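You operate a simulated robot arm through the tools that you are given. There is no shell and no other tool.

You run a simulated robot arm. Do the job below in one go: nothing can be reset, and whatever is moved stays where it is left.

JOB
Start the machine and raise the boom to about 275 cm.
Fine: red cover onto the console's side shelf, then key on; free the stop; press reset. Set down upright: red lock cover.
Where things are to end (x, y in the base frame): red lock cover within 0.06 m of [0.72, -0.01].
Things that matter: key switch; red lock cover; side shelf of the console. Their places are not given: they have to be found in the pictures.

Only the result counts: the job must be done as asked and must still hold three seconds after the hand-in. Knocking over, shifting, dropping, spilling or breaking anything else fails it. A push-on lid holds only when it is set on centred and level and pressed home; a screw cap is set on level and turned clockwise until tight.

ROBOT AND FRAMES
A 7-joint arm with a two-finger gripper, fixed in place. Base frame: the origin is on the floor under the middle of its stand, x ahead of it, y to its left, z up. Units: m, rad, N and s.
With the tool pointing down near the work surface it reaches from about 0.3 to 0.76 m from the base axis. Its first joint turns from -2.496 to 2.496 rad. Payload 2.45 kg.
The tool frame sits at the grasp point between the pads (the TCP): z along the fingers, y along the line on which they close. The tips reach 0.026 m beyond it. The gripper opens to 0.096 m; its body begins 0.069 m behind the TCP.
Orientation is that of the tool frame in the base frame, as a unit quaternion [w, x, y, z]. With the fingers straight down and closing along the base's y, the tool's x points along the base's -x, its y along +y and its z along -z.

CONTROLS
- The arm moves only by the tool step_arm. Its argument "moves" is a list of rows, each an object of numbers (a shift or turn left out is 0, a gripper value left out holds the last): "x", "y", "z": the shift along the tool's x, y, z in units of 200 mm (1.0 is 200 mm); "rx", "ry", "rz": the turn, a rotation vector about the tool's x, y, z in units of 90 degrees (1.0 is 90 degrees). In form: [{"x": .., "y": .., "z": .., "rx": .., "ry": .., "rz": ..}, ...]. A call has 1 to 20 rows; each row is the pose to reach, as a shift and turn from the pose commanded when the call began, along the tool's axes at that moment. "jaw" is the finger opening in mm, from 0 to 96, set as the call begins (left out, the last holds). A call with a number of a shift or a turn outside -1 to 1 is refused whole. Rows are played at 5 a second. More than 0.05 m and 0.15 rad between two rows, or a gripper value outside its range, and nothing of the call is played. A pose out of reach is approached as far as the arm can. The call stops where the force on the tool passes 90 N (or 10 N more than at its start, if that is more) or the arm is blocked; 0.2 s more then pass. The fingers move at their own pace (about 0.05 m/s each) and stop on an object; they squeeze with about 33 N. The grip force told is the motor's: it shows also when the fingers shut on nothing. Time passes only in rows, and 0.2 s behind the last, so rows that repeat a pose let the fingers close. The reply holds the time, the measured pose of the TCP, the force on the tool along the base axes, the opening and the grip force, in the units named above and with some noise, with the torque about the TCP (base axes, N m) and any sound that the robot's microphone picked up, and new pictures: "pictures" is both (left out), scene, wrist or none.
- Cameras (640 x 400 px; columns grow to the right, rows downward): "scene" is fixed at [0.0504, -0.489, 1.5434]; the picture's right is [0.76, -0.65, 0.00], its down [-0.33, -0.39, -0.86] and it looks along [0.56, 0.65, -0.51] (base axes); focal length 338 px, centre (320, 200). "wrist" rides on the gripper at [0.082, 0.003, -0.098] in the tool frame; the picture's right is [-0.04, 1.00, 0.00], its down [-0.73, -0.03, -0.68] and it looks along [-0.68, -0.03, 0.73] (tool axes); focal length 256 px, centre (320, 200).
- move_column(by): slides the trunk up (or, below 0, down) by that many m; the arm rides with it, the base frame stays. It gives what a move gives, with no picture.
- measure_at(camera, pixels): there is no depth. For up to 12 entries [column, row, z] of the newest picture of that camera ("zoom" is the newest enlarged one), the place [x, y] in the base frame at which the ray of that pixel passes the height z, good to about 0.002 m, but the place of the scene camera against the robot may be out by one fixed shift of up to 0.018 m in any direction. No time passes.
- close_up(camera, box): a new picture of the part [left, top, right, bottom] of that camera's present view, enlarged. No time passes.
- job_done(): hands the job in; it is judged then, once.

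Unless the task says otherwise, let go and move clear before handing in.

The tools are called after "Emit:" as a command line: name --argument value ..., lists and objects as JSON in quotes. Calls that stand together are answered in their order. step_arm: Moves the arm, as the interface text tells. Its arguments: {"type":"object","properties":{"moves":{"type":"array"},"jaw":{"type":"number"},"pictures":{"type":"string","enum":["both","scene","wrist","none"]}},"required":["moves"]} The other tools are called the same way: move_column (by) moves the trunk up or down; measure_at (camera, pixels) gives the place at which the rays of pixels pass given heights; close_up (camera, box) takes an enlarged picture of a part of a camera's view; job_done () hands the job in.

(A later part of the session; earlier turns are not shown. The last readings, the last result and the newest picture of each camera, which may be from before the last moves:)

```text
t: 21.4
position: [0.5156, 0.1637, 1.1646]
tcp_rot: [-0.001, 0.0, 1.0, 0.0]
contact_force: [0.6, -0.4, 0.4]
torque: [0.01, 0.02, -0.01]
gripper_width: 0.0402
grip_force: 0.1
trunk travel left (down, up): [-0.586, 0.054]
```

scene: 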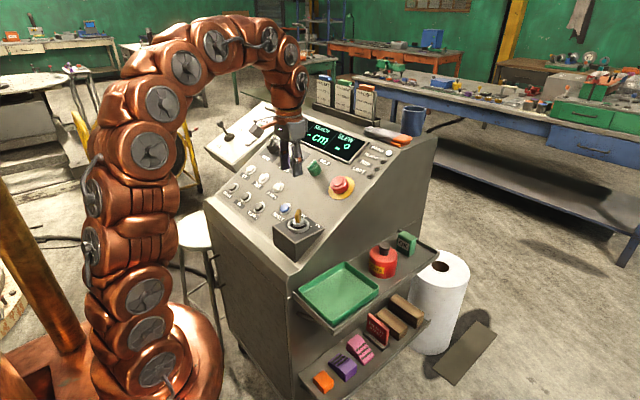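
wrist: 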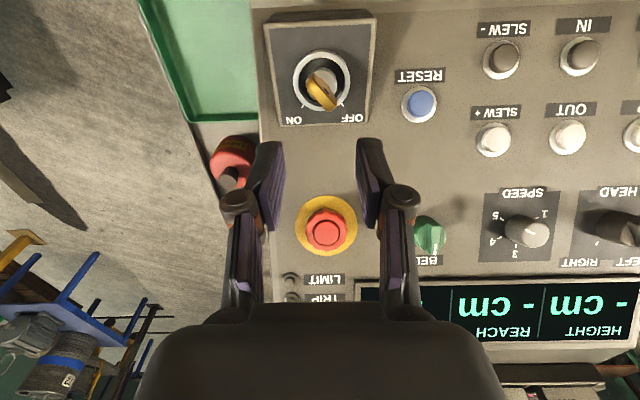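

Emit:
close_up --camera "wrist" --box '[250, 0, 400, 140]'

Emit:
close_up --camera "scene" --box '[265, 195, 335, 265]'

Emit:
measure_at --camera "wrist" --pixels '[[322, 84, 0.96], [322, 84, 1.0], [320, 92, 0.96], [320, 92, 1.0], [335, 107, 1.0], [327, 230, 1.0], [327, 230, 1.05]]'

```text
2.86 times, centred on (325, 70) of wrist
```

zoom: 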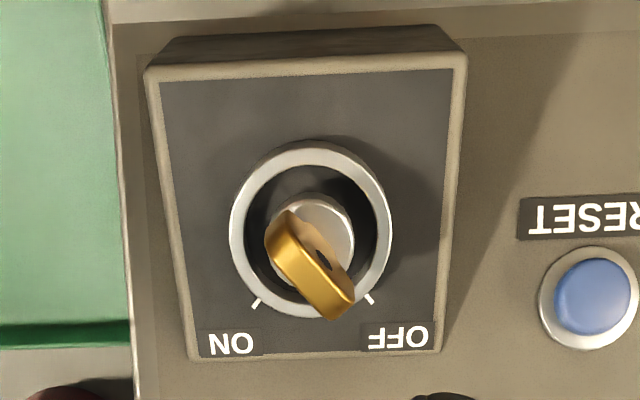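

```text
5.71 times, centred on (300, 230) of scene
```

zoom: 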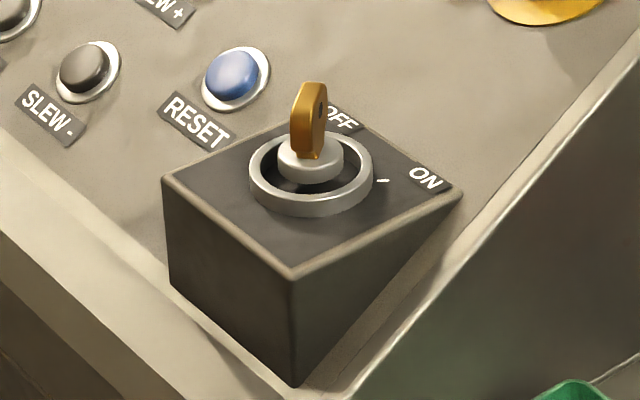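

```text
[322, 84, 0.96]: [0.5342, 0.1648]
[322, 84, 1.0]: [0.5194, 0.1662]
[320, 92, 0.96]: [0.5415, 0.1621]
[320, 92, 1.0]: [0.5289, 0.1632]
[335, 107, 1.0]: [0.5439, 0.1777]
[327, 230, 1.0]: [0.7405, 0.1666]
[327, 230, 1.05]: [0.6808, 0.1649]
```

The key bow points to the OFF tick (up-left for the operator) and the ON tick is up-right, so it needs about a 90° clockwise turn seen from above. I'll move over the key, rotate the tool 45° counter-clockwise to match the bow, and come down to z about 1.09 to look.

Emit:
step_arm --moves '[{"x": -0.02, "y": 0.01, "z": 0.06, "rz": -0.085}, {"x": -0.04, "y": 0.01, "z": 0.12, "rz": -0.17}, {"x": -0.065, "y": 0.012, "z": 0.18, "rz": -0.255}, {"x": -0.065, "y": 0.012, "z": 0.24, "rz": -0.34}, {"x": -0.065, "y": 0.012, "z": 0.3, "rz": -0.425}, {"x": -0.065, "y": 0.012, "z": 0.37, "rz": -0.5}]' --pictures "both"

Emit:
close_up --camera "wrist" --box '[240, 40, 400, 200]'

Emit:
close_up --camera "scene" --box '[260, 160, 340, 260]'

```text
t: 22.8
position: [0.5292, 0.1687, 1.0885]
tcp_rot: [0.0, -0.383, 0.924, 0.0]
contact_force: [0.8, -0.2, 0.4]
torque: [-0.01, 0.0, -0.02]
gripper_width: 0.04
grip_force: 0.0
trunk travel left (down, up): [-0.586, 0.054]
```

scene: 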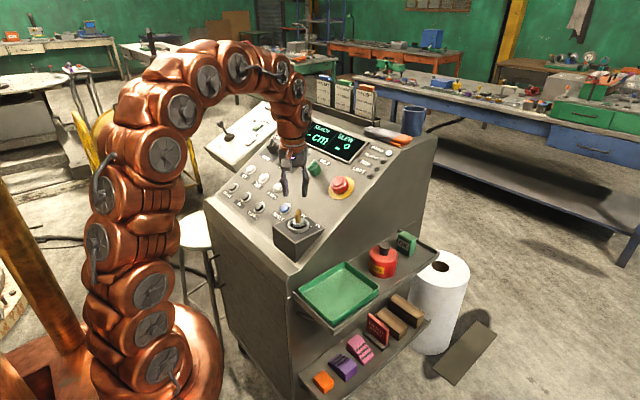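
wrist: 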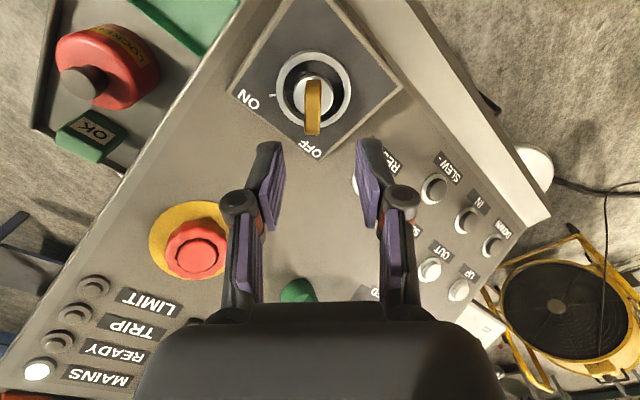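

```text
2.50 times, centred on (320, 120) of wrist
```

zoom: 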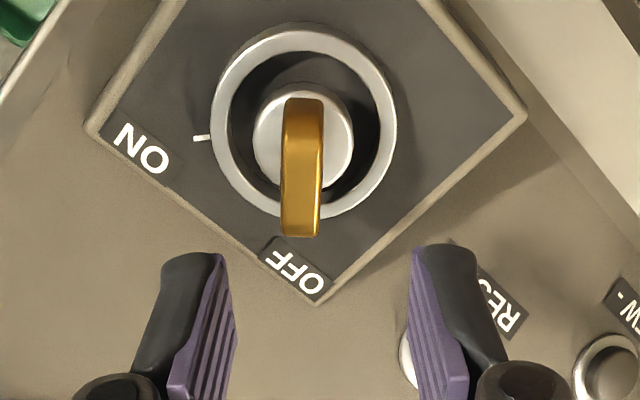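

```text
4.00 times, centred on (300, 210) of scene
```

zoom: 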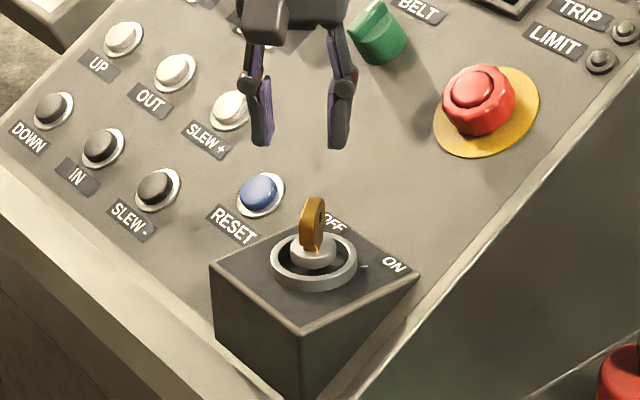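

The bow lines up vertically in the picture, so 45° is right; it sits about 5 mm to the left of the tool centre. I'll measure rays to the ring centre and bow for position and height.

Emit:
measure_at --camera "wrist" --pixels '[[313.2, 88.8, 0.95], [313.2, 88.8, 0.97], [312.5, 134, 1.0], [312.5, 134, 1.02], [312.5, 115, 1.0], [312.5, 115, 1.02], [276, 95, 0.96], [310, 146, 0.96]]'

Emit:
measure_at --camera "scene" --pixels '[[299, 210, 0.95], [299, 210, 1.0], [299, 210, 1.05], [298.5, 225.5, 0.95], [298.5, 225.5, 1.0]]'

```text
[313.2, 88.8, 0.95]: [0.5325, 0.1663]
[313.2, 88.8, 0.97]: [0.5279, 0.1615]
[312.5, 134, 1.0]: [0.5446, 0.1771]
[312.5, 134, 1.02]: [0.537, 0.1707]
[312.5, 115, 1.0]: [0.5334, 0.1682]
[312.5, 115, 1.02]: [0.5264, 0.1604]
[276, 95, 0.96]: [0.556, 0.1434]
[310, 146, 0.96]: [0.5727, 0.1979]
```

```text
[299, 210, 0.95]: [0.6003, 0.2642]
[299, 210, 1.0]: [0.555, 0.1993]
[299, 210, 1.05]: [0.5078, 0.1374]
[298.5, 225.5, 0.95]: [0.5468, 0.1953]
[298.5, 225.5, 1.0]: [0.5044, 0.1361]
```

The ring axis is about (0.5285, 0.166) with the box top near z 0.96 and the key's top near 1.015. I'll correct 4 mm sideways and come down to z about 1.035 for a second check.

Emit:
step_arm --moves '[{"y": -0.02, "z": 0.06}, {"y": -0.02, "z": 0.12}, {"y": -0.02, "z": 0.18}, {"y": -0.02, "z": 0.24}, {"y": -0.02, "z": 0.27}]' --pictures "wrist"

Emit:
close_up --camera "wrist" --box '[240, 60, 400, 220]'

Emit:
close_up --camera "scene" --box '[260, 180, 340, 260]'

```text
t: 24.0
position: [0.5324, 0.1666, 1.0343]
tcp_rot: [0.0, -0.383, 0.924, 0.001]
contact_force: [0.1, -0.2, -0.1]
torque: [-0.01, 0.03, -0.01]
gripper_width: 0.04
grip_force: 0.1
trunk travel left (down, up): [-0.586, 0.054]
```

wrist: 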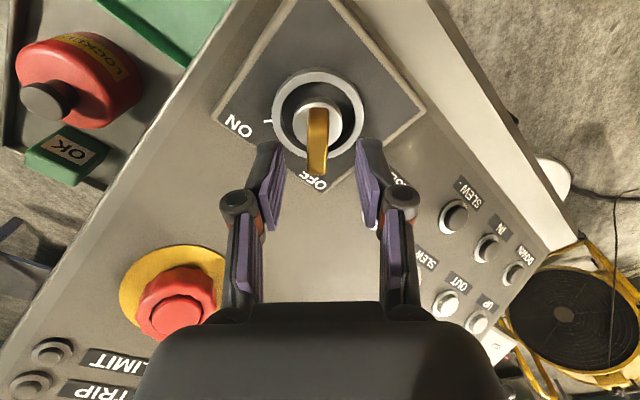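

```text
2.50 times, centred on (320, 140) of wrist
```

zoom: 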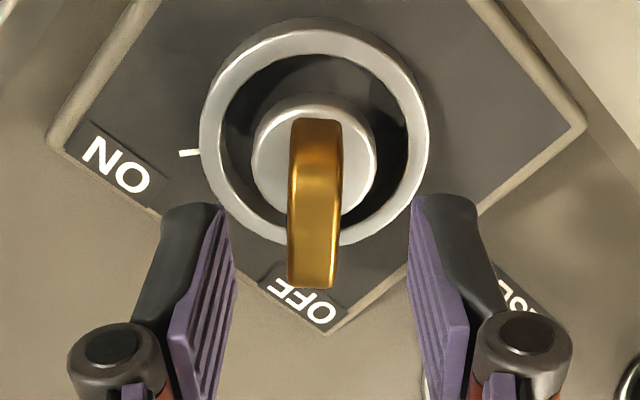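

```text
5.00 times, centred on (300, 220) of scene
```

zoom: 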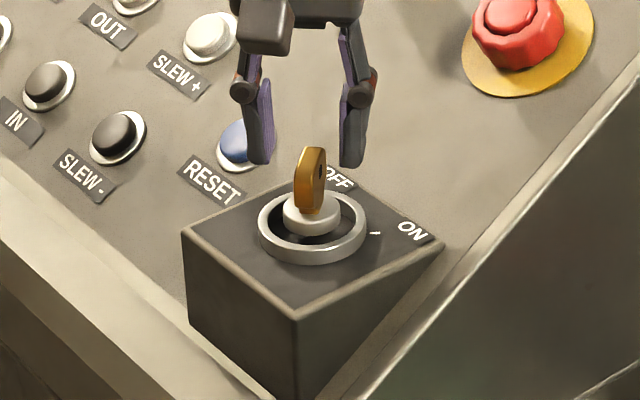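

The key is now about 1.7 mm left of the finger midline. I'll take one more ray set for the ring centre here before the last correction.

Emit:
measure_at --camera "wrist" --pixels '[[317.6, 116, 0.94], [317.6, 116, 0.95], [317.6, 116, 0.96], [317.6, 116, 0.97], [317, 175, 1.0], [317, 175, 1.01], [317, 175, 1.02], [317.5, 110, 0.97], [317.5, 110, 0.98]]'

```text
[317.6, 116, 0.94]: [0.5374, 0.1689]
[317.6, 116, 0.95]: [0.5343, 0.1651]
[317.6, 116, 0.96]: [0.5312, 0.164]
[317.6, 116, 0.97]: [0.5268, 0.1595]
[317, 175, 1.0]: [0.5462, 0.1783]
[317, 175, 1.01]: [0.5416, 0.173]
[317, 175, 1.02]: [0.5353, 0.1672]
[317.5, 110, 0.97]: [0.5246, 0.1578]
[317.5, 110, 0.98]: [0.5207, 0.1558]
```

The ring axis resolves to about (0.531, 0.165) with the bow's top near z 1.01. I'll make the small correction and lower to z about 1.008 so the tips straddle the bow above the ring.

Emit:
step_arm --moves '[{"x": 0.01, "y": -0.006, "z": 0.03}, {"x": 0.01, "y": -0.006, "z": 0.06}, {"x": 0.01, "y": -0.006, "z": 0.09}, {"x": 0.01, "y": -0.006, "z": 0.115}, {"x": 0.01, "y": -0.006, "z": 0.13}]' --pictures "both"

Emit:
close_up --camera "wrist" --box '[240, 80, 400, 240]'

Emit:
close_up --camera "scene" --box '[260, 180, 340, 260]'

```text
t: 25.2
position: [0.5326, 0.1642, 1.009]
tcp_rot: [0.0, -0.382, 0.924, 0.0]
contact_force: [0.5, 0.0, -0.4]
torque: [0.0, -0.02, -0.02]
gripper_width: 0.0401
grip_force: 0.0
trunk travel left (down, up): [-0.586, 0.054]
```

scene: 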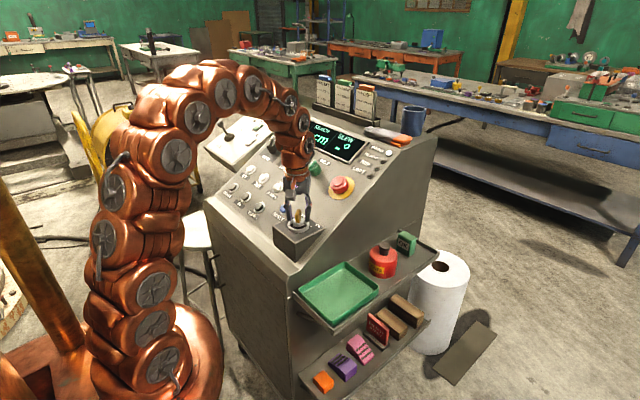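
wrist: 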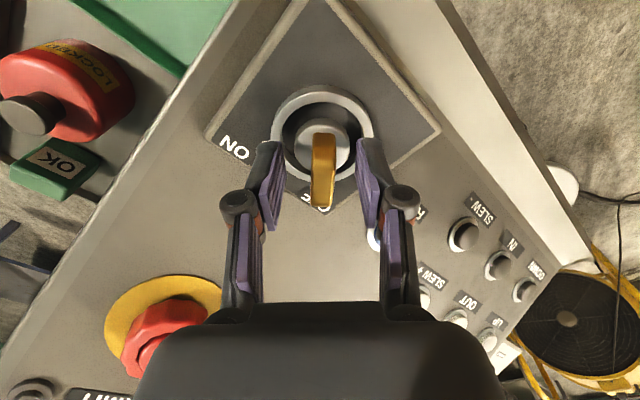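

```text
2.50 times, centred on (320, 160) of wrist
```

zoom: 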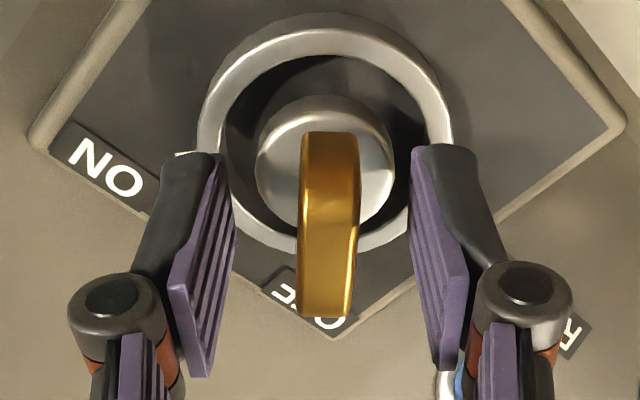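

```text
5.00 times, centred on (300, 220) of scene
```

zoom: 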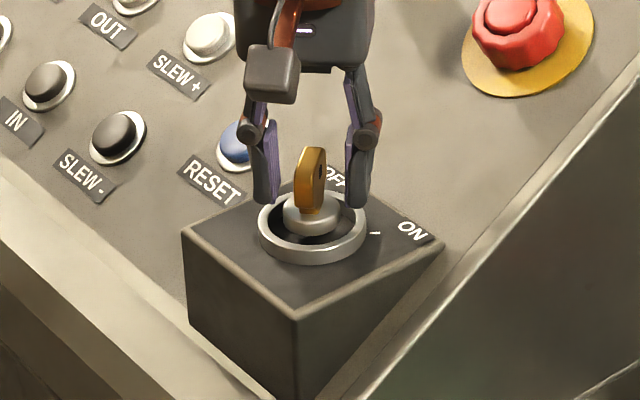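

The bow is between the pads, about 1 mm right of the midline and at the right depth. I'll shift 1 mm and close on it.

Emit:
step_arm --moves '[{"y": 0.005}, {"y": 0.005}, {"y": 0.005}, {"y": 0.005}, {"y": 0.005}]' --jaw 0 --pictures "wrist"

Emit:
close_up --camera "wrist" --box '[240, 80, 400, 240]'

```text
t: 26.4
position: [0.5305, 0.1649, 1.0072]
tcp_rot: [0.0, -0.382, 0.924, 0.0]
contact_force: [-1.5, 1.8, -1.2]
torque: [0.09, -0.06, -0.88]
gripper_width: 0.0135
grip_force: 40.1
trunk travel left (down, up): [-0.586, 0.054]
```

wrist: 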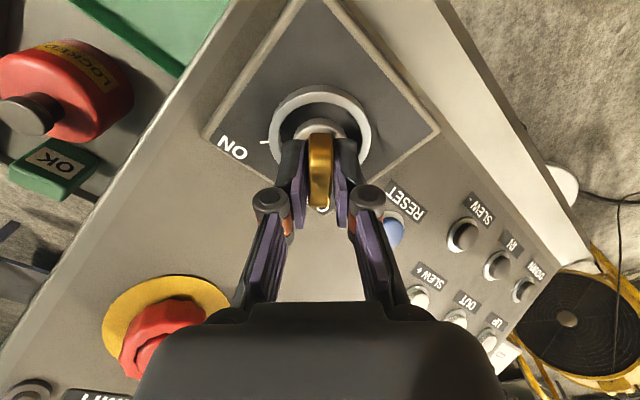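

```text
2.50 times, centred on (320, 160) of wrist
```

zoom: 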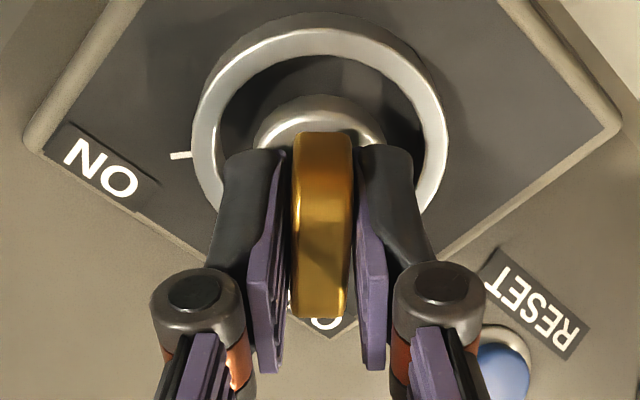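

The key is gripped (13.5 mm, 40 N). I'll turn clockwise seen from above (positive about the tool's z), first 45°, watching torque and sound.

Emit:
step_arm --moves '[{"rz": 0.07}, {"rz": 0.14}, {"rz": 0.21}, {"rz": 0.28}, {"rz": 0.35}, {"rz": 0.42}, {"rz": 0.5}]' --pictures "wrist"

```text
t: 28.0
position: [0.5298, 0.1656, 1.0088]
tcp_rot: [-0.001, 0.001, 1.0, 0.001]
contact_force: [-8.7, 2.8, -2.7]
torque: [0.05, -0.25, 0.0]
gripper_width: 0.0121
grip_force: 38.9
trunk travel left (down, up): [-0.586, 0.054]
```

wrist: 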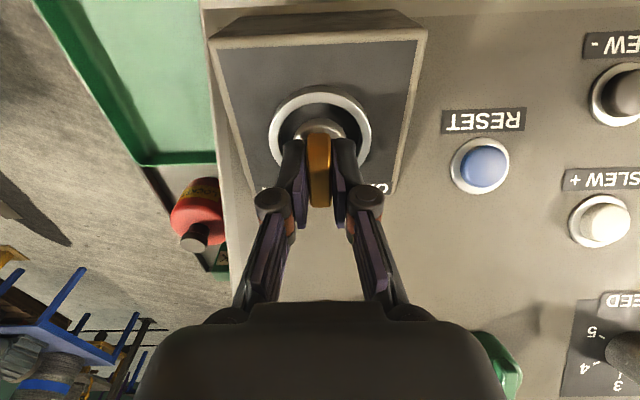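

The key follows the turn (bow still aligned between the pads). I'll continue the remaining 45°, easing 1 mm toward the base to relieve the side force.

Emit:
step_arm --moves '[{"rz": 0.07, "x": 0.004}, {"rz": 0.14, "x": 0.006}, {"rz": 0.21, "x": 0.006}, {"rz": 0.28, "x": 0.006}, {"rz": 0.35, "x": 0.006}, {"rz": 0.42, "x": 0.006}]' --pictures "both"

Emit:
close_up --camera "wrist" --box '[200, 40, 440, 240]'

Emit:
close_up --camera "scene" --box '[260, 100, 440, 260]'

```text
t: 29.4
position: [0.5308, 0.1663, 1.0065]
tcp_rot: [0.001, 0.324, 0.946, 0.0]
contact_force: [15.3, 14.0, -2.9]
torque: [0.75, 0.19, -0.04]
gripper_width: 0.0119
grip_force: 39.1
trunk travel left (down, up): [-0.586, 0.054]
```

scene: 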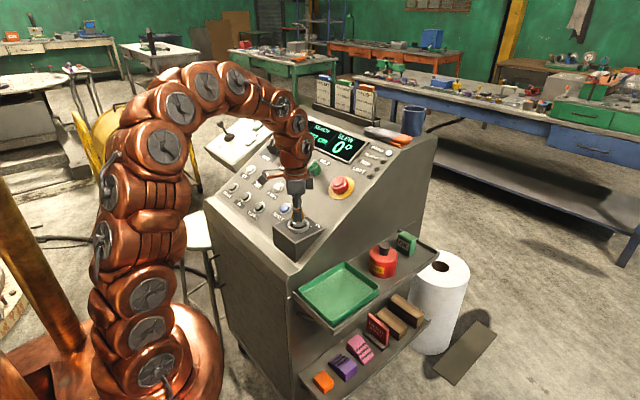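
wrist: 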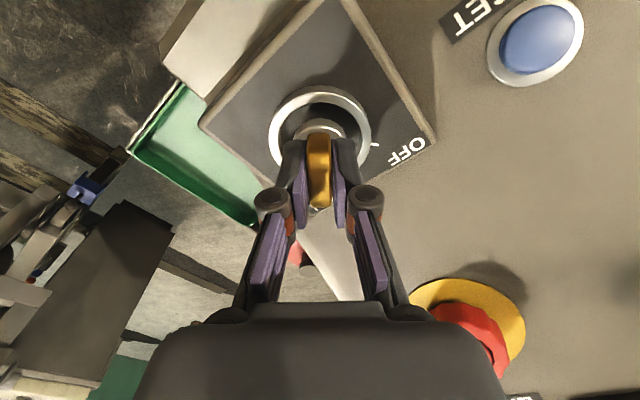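

```text
2.00 times, centred on (320, 140) of wrist
```

zoom: 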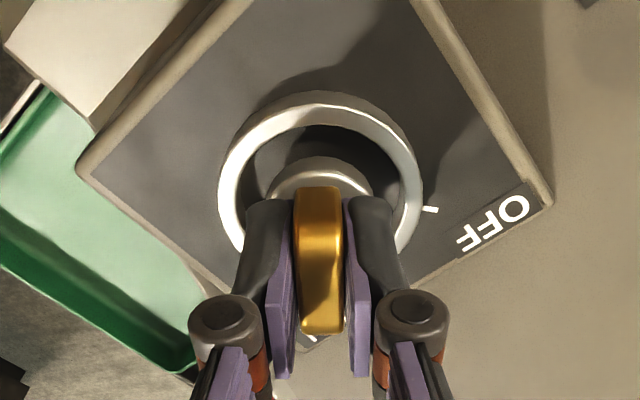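

```text
2.50 times, centred on (350, 180) of scene
```

zoom: 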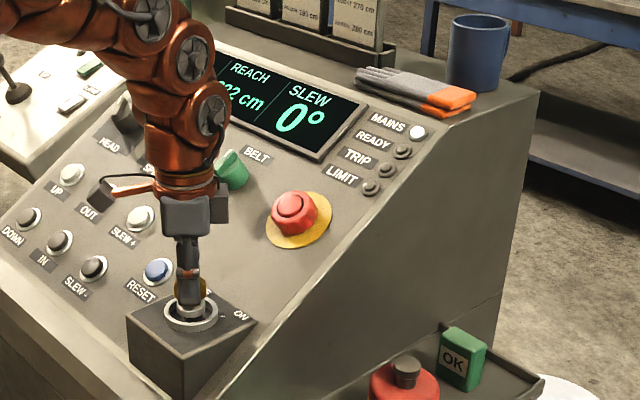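

The display has lit (SLEW 0°), so the key is on. I'll turn the last few degrees to be fully at the ON tick while easing the side load, then check.

Emit:
step_arm --moves '[{"rz": 0.03, "y": 0.004}, {"rz": 0.06, "y": 0.006}, {"rz": 0.06, "y": 0.006}]' --pictures "wrist"

Emit:
close_up --camera "wrist" --box '[200, 40, 440, 240]'

```text
t: 30.2
position: [0.5306, 0.1654, 1.008]
tcp_rot: [0.001, 0.368, 0.93, 0.001]
contact_force: [10.2, 12.0, 16.3]
torque: [0.0, -0.54, 1.07]
gripper_width: 0.0127
grip_force: 39.2
trunk travel left (down, up): [-0.586, 0.054]
```

wrist: 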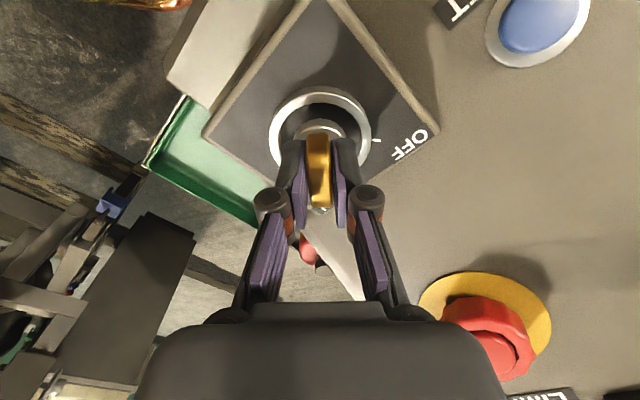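

```text
2.00 times, centred on (320, 140) of wrist
```

zoom: 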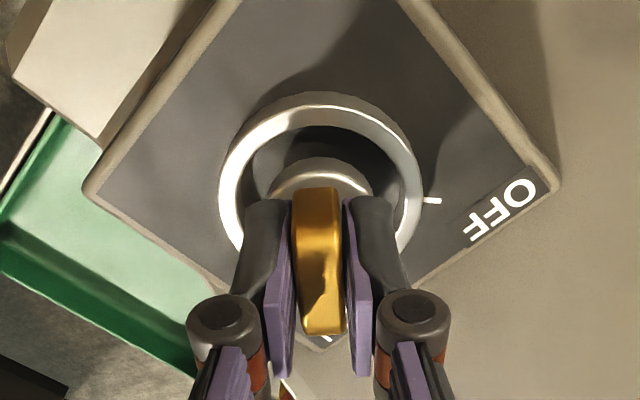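

Torque rose to 1.07 N m at 43°, so the key is at its ON stop. I'll open the jaw to release it.

Emit:
step_arm --moves '[{"rz": -0.01}, {"rz": -0.01}, {"rz": -0.01}, {"rz": -0.01}]' --jaw 44 --pictures "wrist"

Emit:
close_up --camera "wrist" --box '[200, 40, 440, 240]'

```text
t: 31.2
position: [0.5308, 0.1652, 1.0073]
tcp_rot: [0.0, 0.361, 0.933, 0.001]
contact_force: [0.2, -0.6, 1.1]
torque: [-0.02, 0.01, 0.0]
gripper_width: 0.0441
grip_force: 0.1
trunk travel left (down, up): [-0.586, 0.054]
```

wrist: 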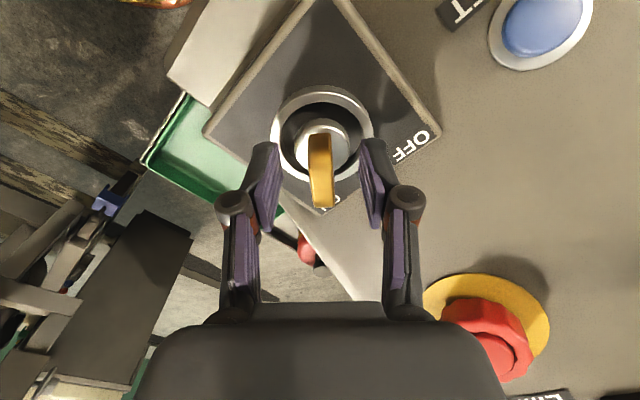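

```text
2.00 times, centred on (320, 140) of wrist
```

zoom: 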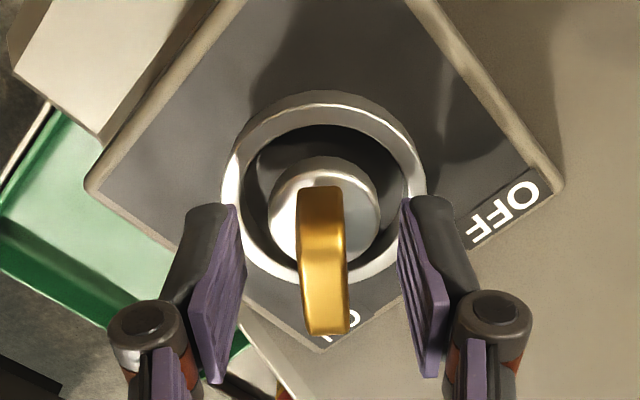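

The key stays at ON after release. I'll rise 12 cm and turn the tool back to square, then view the stop button and display.

Emit:
step_arm --moves '[{"z": -0.1}, {"z": -0.25}, {"z": -0.4, "rz": -0.06}, {"z": -0.5, "rz": -0.13}, {"z": -0.6, "rz": -0.2}, {"z": -0.6, "rz": -0.27}, {"z": -0.6, "rz": -0.34}, {"z": -0.6, "rz": -0.41}, {"z": -0.6, "rz": -0.47}]' --pictures "both"

Emit:
close_up --camera "scene" --box '[260, 90, 440, 260]'

Emit:
close_up --camera "wrist" --box '[240, 160, 400, 300]'

```text
t: 33.2
position: [0.5309, 0.1646, 1.1266]
tcp_rot: [0.0, 0.0, 1.0, -0.001]
contact_force: [0.5, -0.1, -0.3]
torque: [0.0, 0.05, 0.01]
gripper_width: 0.0439
grip_force: 0.0
trunk travel left (down, up): [-0.586, 0.054]
```

scene: 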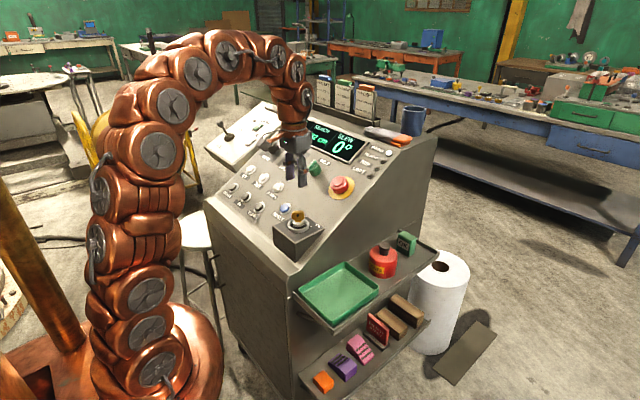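
wrist: 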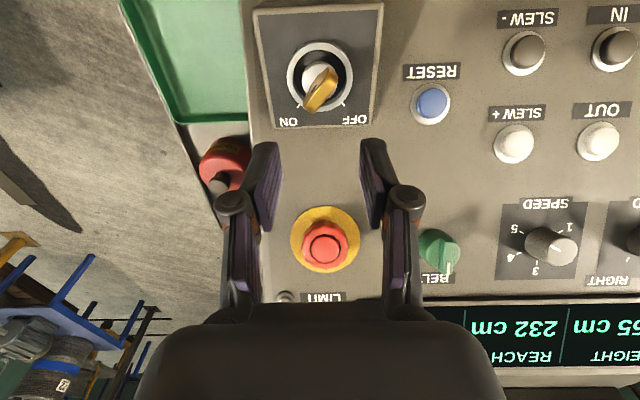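

```text
2.35 times, centred on (350, 175) of scene
```

zoom: 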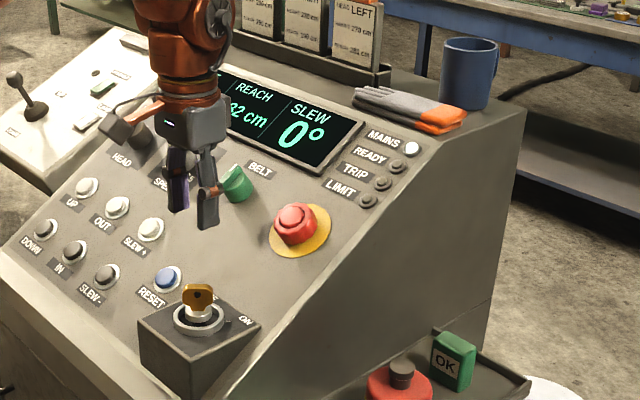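

```text
2.86 times, centred on (320, 230) of wrist
```

zoom: 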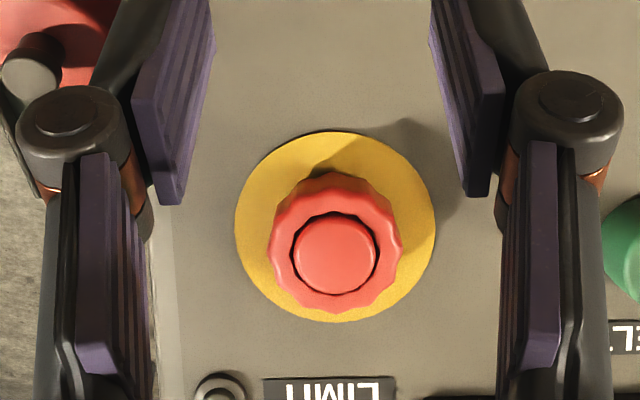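

The key points to ON and the display shows REACH 232 cm and HEIGHT ending in "65". From the rays the panel slopes about 30° and the stop's head tops out near (0.681, 0.165, 1.05), so I'll tilt the tool 30° to face the panel squarely, 8 cm off the stop.

Emit:
step_arm --moves '[{"x": -0.1, "z": 0.0, "ry": -0.06}, {"x": -0.22, "z": 0.01, "ry": -0.13}, {"x": -0.34, "z": 0.02, "ry": -0.2}, {"x": -0.45, "z": 0.03, "ry": -0.27}, {"x": -0.55, "z": 0.035, "ry": -0.333}]' --jaw 80 --pictures "both"

Emit:
close_up --camera "wrist" --box '[220, 40, 420, 240]'

Emit:
close_up --camera "scene" --box '[280, 120, 420, 230]'

```text
t: 34.4
position: [0.6421, 0.1662, 1.1187]
tcp_rot: [0.258, 0.001, 0.966, -0.001]
contact_force: [-0.3, 0.4, -0.4]
torque: [0.0, 0.04, 0.01]
gripper_width: 0.0797
grip_force: 0.0
trunk travel left (down, up): [-0.586, 0.054]
```

scene: 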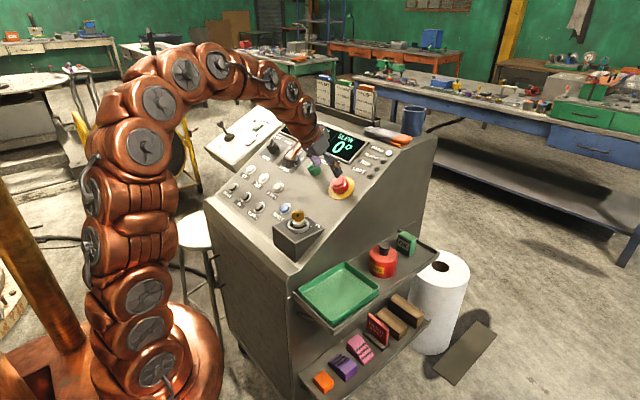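
wrist: 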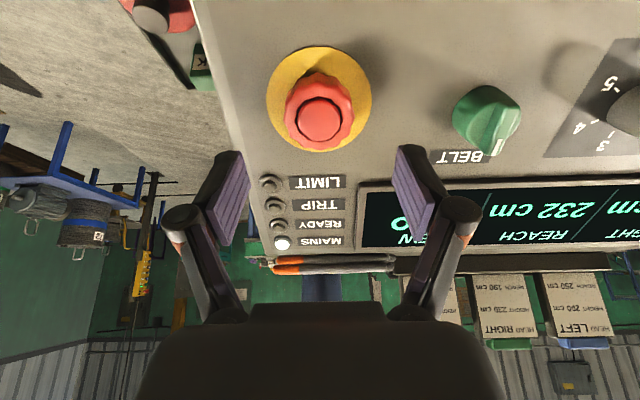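

```text
2.00 times, centred on (320, 140) of wrist
```

zoom: 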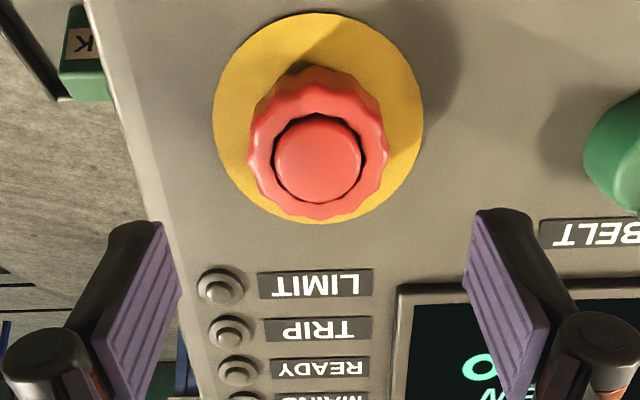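

```text
3.64 times, centred on (350, 175) of scene
```

zoom: 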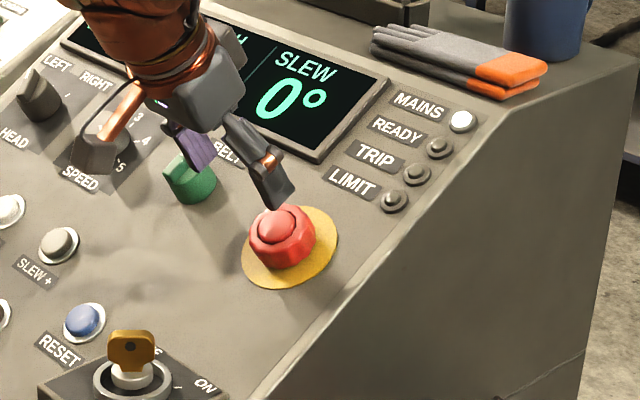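

The view confirms the 30° tilt matches the panel (yellow disc looks round). I'll measure the head's centre ray (318.5,120) and the disc centre (319.5,99).

Emit:
measure_at --camera "wrist" --pixels '[[318.5, 120, 1.04], [318.5, 120, 1.05], [318.5, 120, 1.06], [319.5, 99, 1.01], [319.5, 99, 1.02], [319.5, 99, 1.03], [271, 183, 1.06], [271, 183, 1.07], [486, 120, 1.04], [486, 120, 1.05]]'

Emit:
close_up --camera "wrist" --box '[260, 40, 380, 160]'

```text
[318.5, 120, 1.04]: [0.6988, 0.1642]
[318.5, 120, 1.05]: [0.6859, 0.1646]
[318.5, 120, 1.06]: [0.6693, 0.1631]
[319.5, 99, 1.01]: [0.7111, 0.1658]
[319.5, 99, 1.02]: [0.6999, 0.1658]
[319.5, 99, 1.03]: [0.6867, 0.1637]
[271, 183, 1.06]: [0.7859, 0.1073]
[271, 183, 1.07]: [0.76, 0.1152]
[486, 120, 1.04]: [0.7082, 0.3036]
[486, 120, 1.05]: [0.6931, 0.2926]
```

```text
3.33 times, centred on (320, 100) of wrist
```

zoom: 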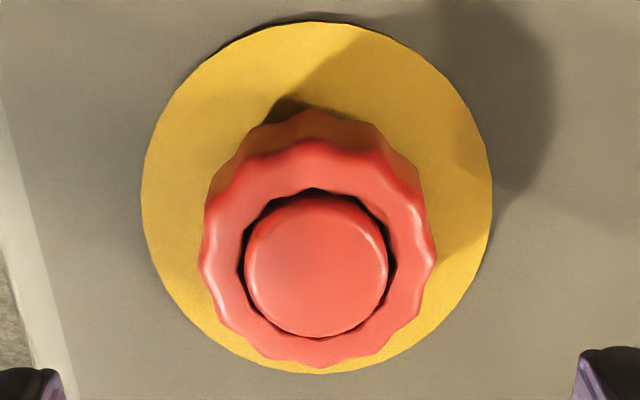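

The fluted red head is about 50 mm across, its top about 7.5 cm ahead on the tool axis. I'll advance 6 cm along the tool axis with the jaw at 80 mm and check.

Emit:
step_arm --moves '[{"z": 0.08, "y": -0.0075}, {"z": 0.16, "y": -0.0075}, {"z": 0.22, "y": -0.0075}, {"z": 0.27, "y": -0.0075}, {"z": 0.3, "y": -0.0075}]' --pictures "both"

Emit:
close_up --camera "wrist" --box '[200, 60, 440, 260]'

Emit:
close_up --camera "scene" --box '[280, 120, 420, 230]'

```text
t: 35.6
position: [0.6712, 0.1661, 1.0684]
tcp_rot: [0.259, 0.0, 0.966, 0.0]
contact_force: [0.3, 1.1, -0.3]
torque: [0.01, 0.03, -0.02]
gripper_width: 0.0799
grip_force: 0.1
trunk travel left (down, up): [-0.586, 0.054]
```

scene: 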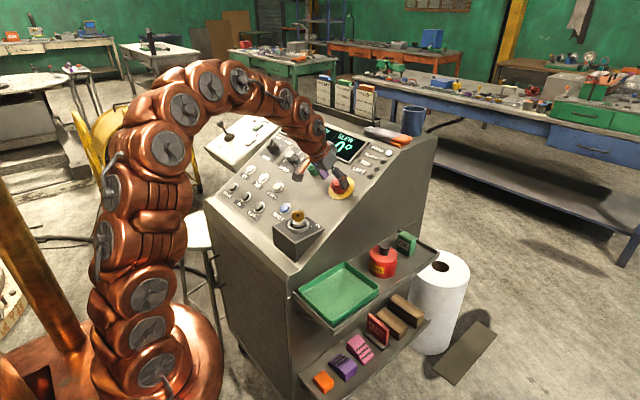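
wrist: 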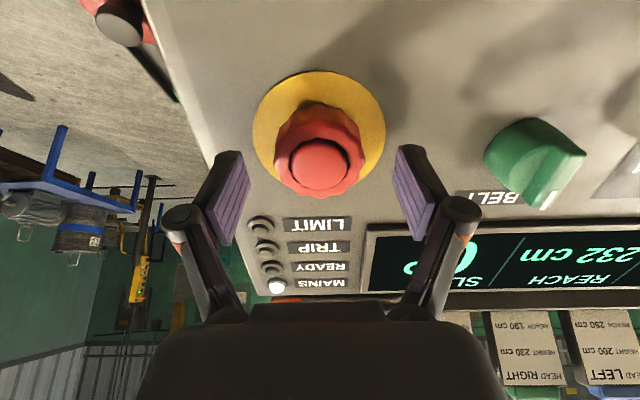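

```text
2.00 times, centred on (320, 160) of wrist
```

zoom: 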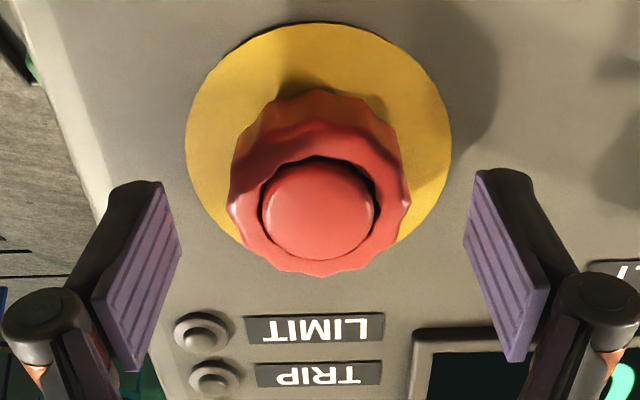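

```text
3.64 times, centred on (350, 175) of scene
```

zoom: 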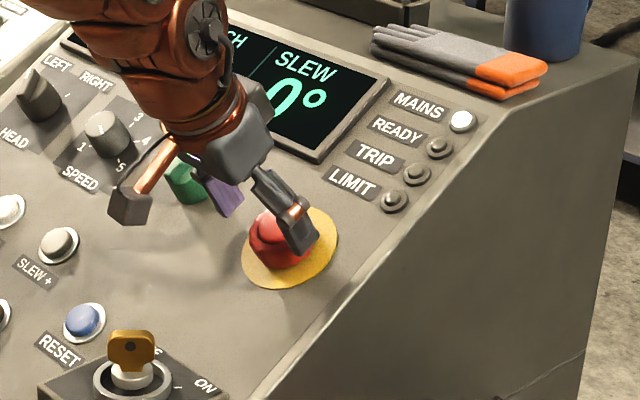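

The head is centred between the fingers (col 319.5). I'll measure rays again here to fix its depth and fore-aft position.

Emit:
measure_at --camera "wrist" --pixels '[[319.5, 165, 1.03], [319.5, 165, 1.04], [319.5, 165, 1.05], [319.5, 165, 1.06], [319.5, 126, 1.0], [319.5, 126, 1.01], [319.5, 126, 1.02], [319.5, 126, 1.03], [262, 226, 1.06], [262, 226, 1.07]]'

```text
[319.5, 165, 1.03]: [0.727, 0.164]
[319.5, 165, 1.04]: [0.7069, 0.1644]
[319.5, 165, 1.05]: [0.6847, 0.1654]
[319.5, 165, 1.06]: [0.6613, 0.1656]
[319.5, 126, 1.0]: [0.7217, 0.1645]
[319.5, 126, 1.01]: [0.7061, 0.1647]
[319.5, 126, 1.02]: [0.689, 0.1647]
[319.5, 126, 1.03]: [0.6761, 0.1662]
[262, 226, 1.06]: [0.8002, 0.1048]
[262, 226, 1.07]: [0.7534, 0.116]
```

Rays give the head's top centre at about (0.687, 0.165, 1.048), roughly 2.3 cm further on the tool axis and 3 mm up-panel. I'll advance 2 cm with that correction and then close on it.

Emit:
step_arm --moves '[{"z": 0.04, "x": -0.015, "y": -0.003}, {"z": 0.07, "x": -0.015, "y": -0.003}, {"z": 0.1, "x": -0.015, "y": -0.003}]' --pictures "both"

Emit:
close_up --camera "wrist" --box '[200, 60, 440, 260]'

Emit:
close_up --camera "scene" --box '[280, 120, 420, 230]'

```text
t: 36.4
position: [0.683, 0.1646, 1.0539]
tcp_rot: [0.259, 0.0, 0.966, 0.0]
contact_force: [-0.4, -0.4, 0.2]
torque: [-0.01, 0.02, 0.02]
gripper_width: 0.0797
grip_force: 0.1
trunk travel left (down, up): [-0.586, 0.054]
```

scene: 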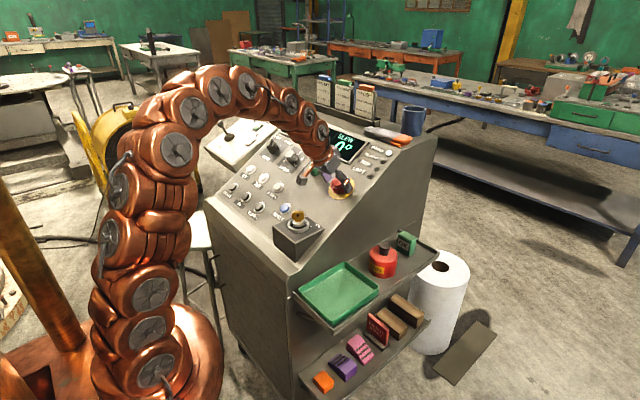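
wrist: 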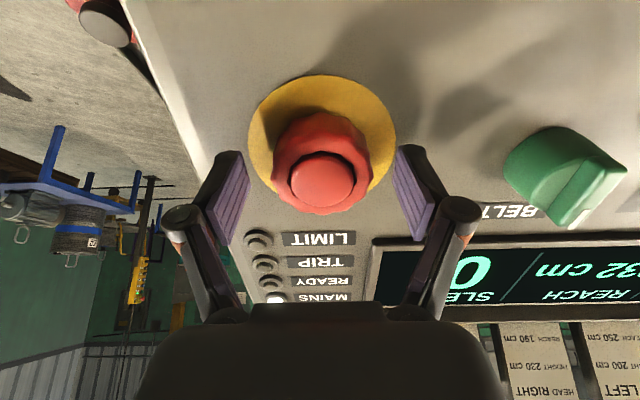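

```text
2.00 times, centred on (320, 160) of wrist
```

zoom: 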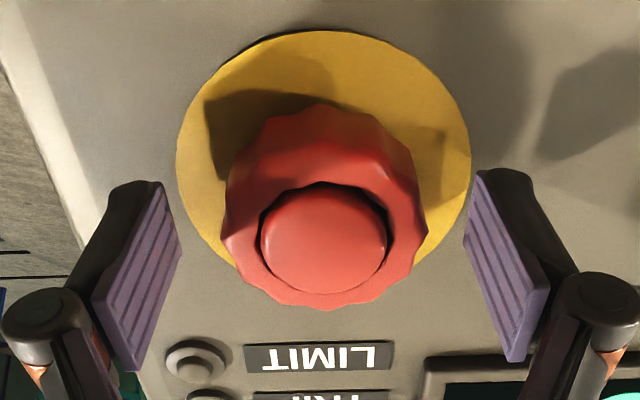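

```text
3.64 times, centred on (350, 175) of scene
```

zoom: 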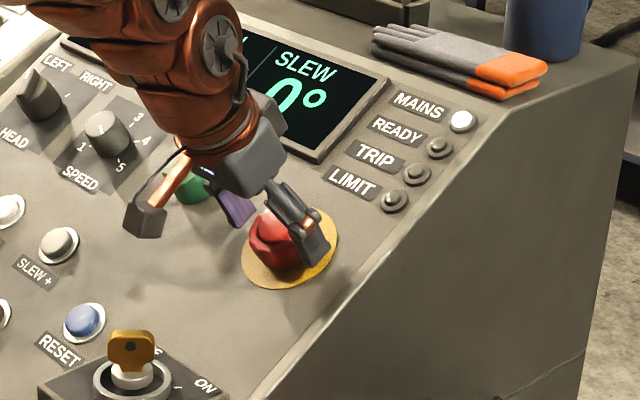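

The head's top is about 5 mm ahead of the grasp point and centred. I'll advance another 6 mm and close the fingers on the fluted head.

Emit:
step_arm --moves '[{"z": 0.015}, {"z": 0.03}, {"z": 0.03}]' --pictures "none"

Emit:
step_arm --moves '[{"z": 0}, {"z": 0}, {"z": 0}, {"z": 0}, {"z": 0}]' --jaw 0 --pictures "wrist"

Emit:
close_up --camera "wrist" --box '[200, 60, 440, 260]'

```text
t: 37.2
position: [0.6869, 0.1641, 1.048]
tcp_rot: [0.259, -0.001, 0.966, 0.0]
contact_force: [-0.2, -0.2, -0.8]
torque: [-0.01, -0.03, 0.0]
gripper_width: 0.0797
grip_force: 0.0
trunk travel left (down, up): [-0.586, 0.054]
```

```text
t: 38.4
position: [0.686, 0.1646, 1.0482]
tcp_rot: [0.26, -0.002, 0.966, 0.002]
contact_force: [-2.7, 21.3, 4.6]
torque: [0.73, 0.1, 0.48]
gripper_width: 0.0536
grip_force: 44.8
trunk travel left (down, up): [-0.586, 0.054]
```

wrist: 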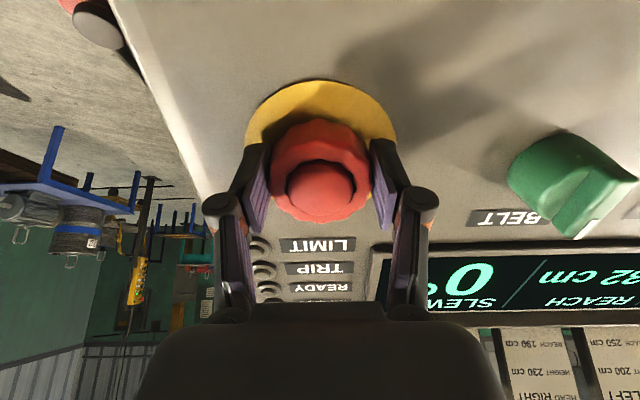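

```text
2.00 times, centred on (320, 160) of wrist
```

zoom: 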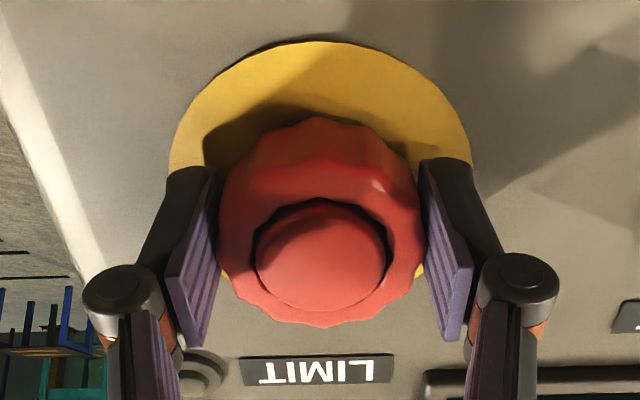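

The head is gripped at 53.6 mm. I'll twist clockwise (positive about the tool axis) by about 25° with a small sideways ease, and watch torque and sound.

Emit:
step_arm --moves '[{"rz": 0.0, "y": 0.005}, {"rz": 0.07, "y": 0.006}, {"rz": 0.14, "y": 0.006}, {"rz": 0.21, "y": 0.006}, {"rz": 0.28, "y": 0.006}]' --pictures "both"

Emit:
close_up --camera "wrist" --box '[200, 60, 440, 260]'

Emit:
close_up --camera "scene" --box '[280, 120, 420, 230]'

```text
t: 39.6
position: [0.6876, 0.1666, 1.0485]
tcp_rot: [0.254, 0.211, 0.942, 0.057]
contact_force: [7.1, 18.2, 6.3]
torque: [0.64, 0.11, 0.46]
gripper_width: 0.0535
grip_force: 45.0
trunk travel left (down, up): [-0.586, 0.054]
```

scene: 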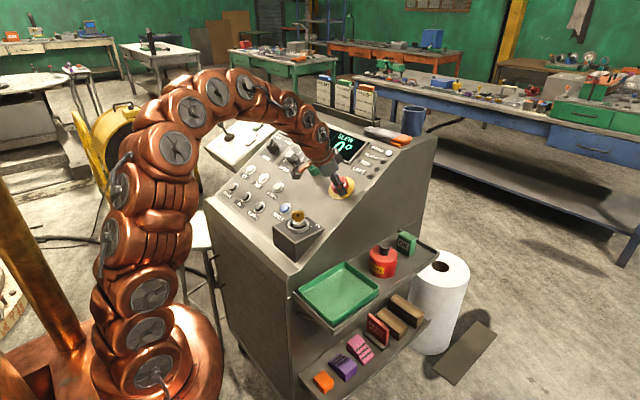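
wrist: 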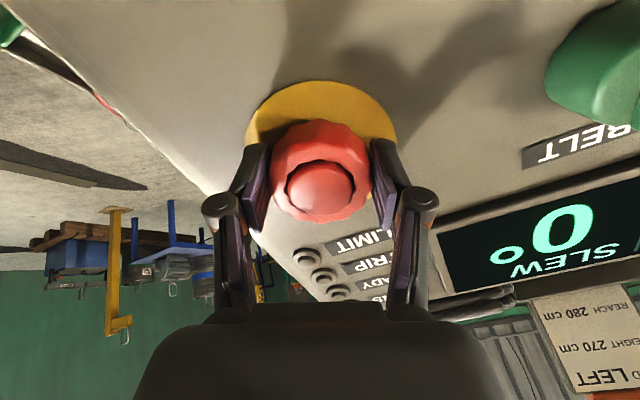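

```text
2.00 times, centred on (320, 160) of wrist
```

zoom: 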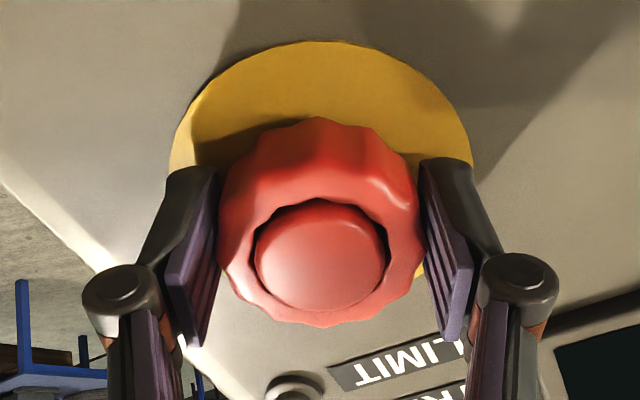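

```text
3.64 times, centred on (350, 175) of scene
```

zoom: 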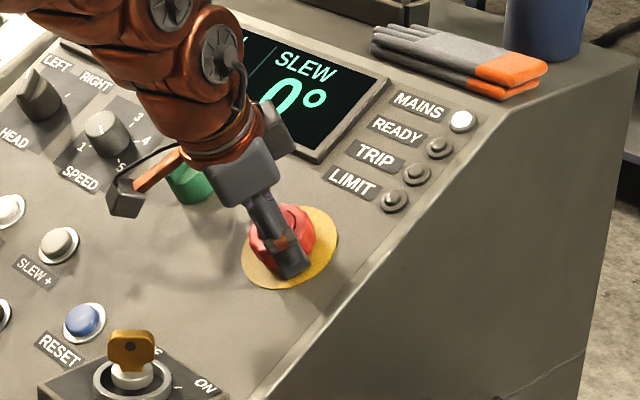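

The head's flutes turned together with the fingers, with no release yet. I'll continue clockwise another 25–30°.

Emit:
step_arm --moves '[{"rz": 0.07}, {"rz": 0.14}, {"rz": 0.21}, {"rz": 0.28}]' --pictures "both"

Emit:
close_up --camera "wrist" --box '[200, 60, 440, 260]'

Emit:
close_up --camera "scene" --box '[280, 120, 420, 230]'

```text
t: 40.6
position: [0.6882, 0.1663, 1.0478]
tcp_rot: [0.235, 0.411, 0.874, 0.111]
contact_force: [9.0, 33.7, 15.9]
torque: [1.27, -0.17, 0.84]
gripper_width: 0.0533
grip_force: 45.4
trunk travel left (down, up): [-0.586, 0.054]
```

scene: 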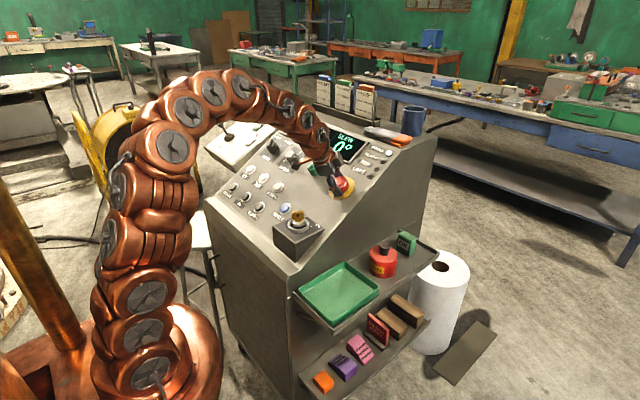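
wrist: 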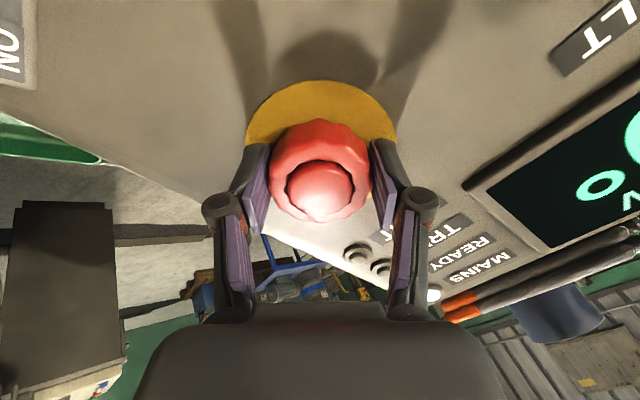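

```text
2.00 times, centred on (320, 160) of wrist
```

zoom: 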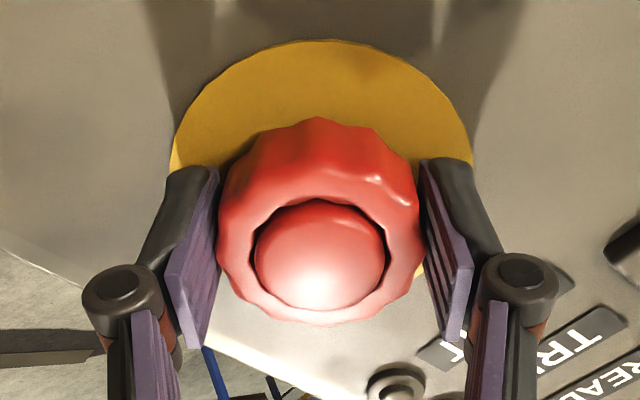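

```text
3.64 times, centred on (350, 175) of scene
```

zoom: 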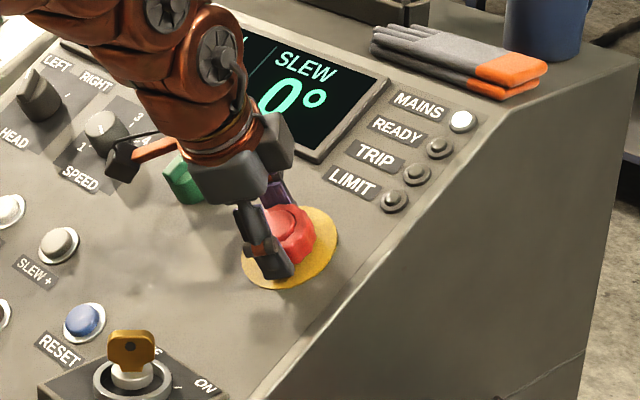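

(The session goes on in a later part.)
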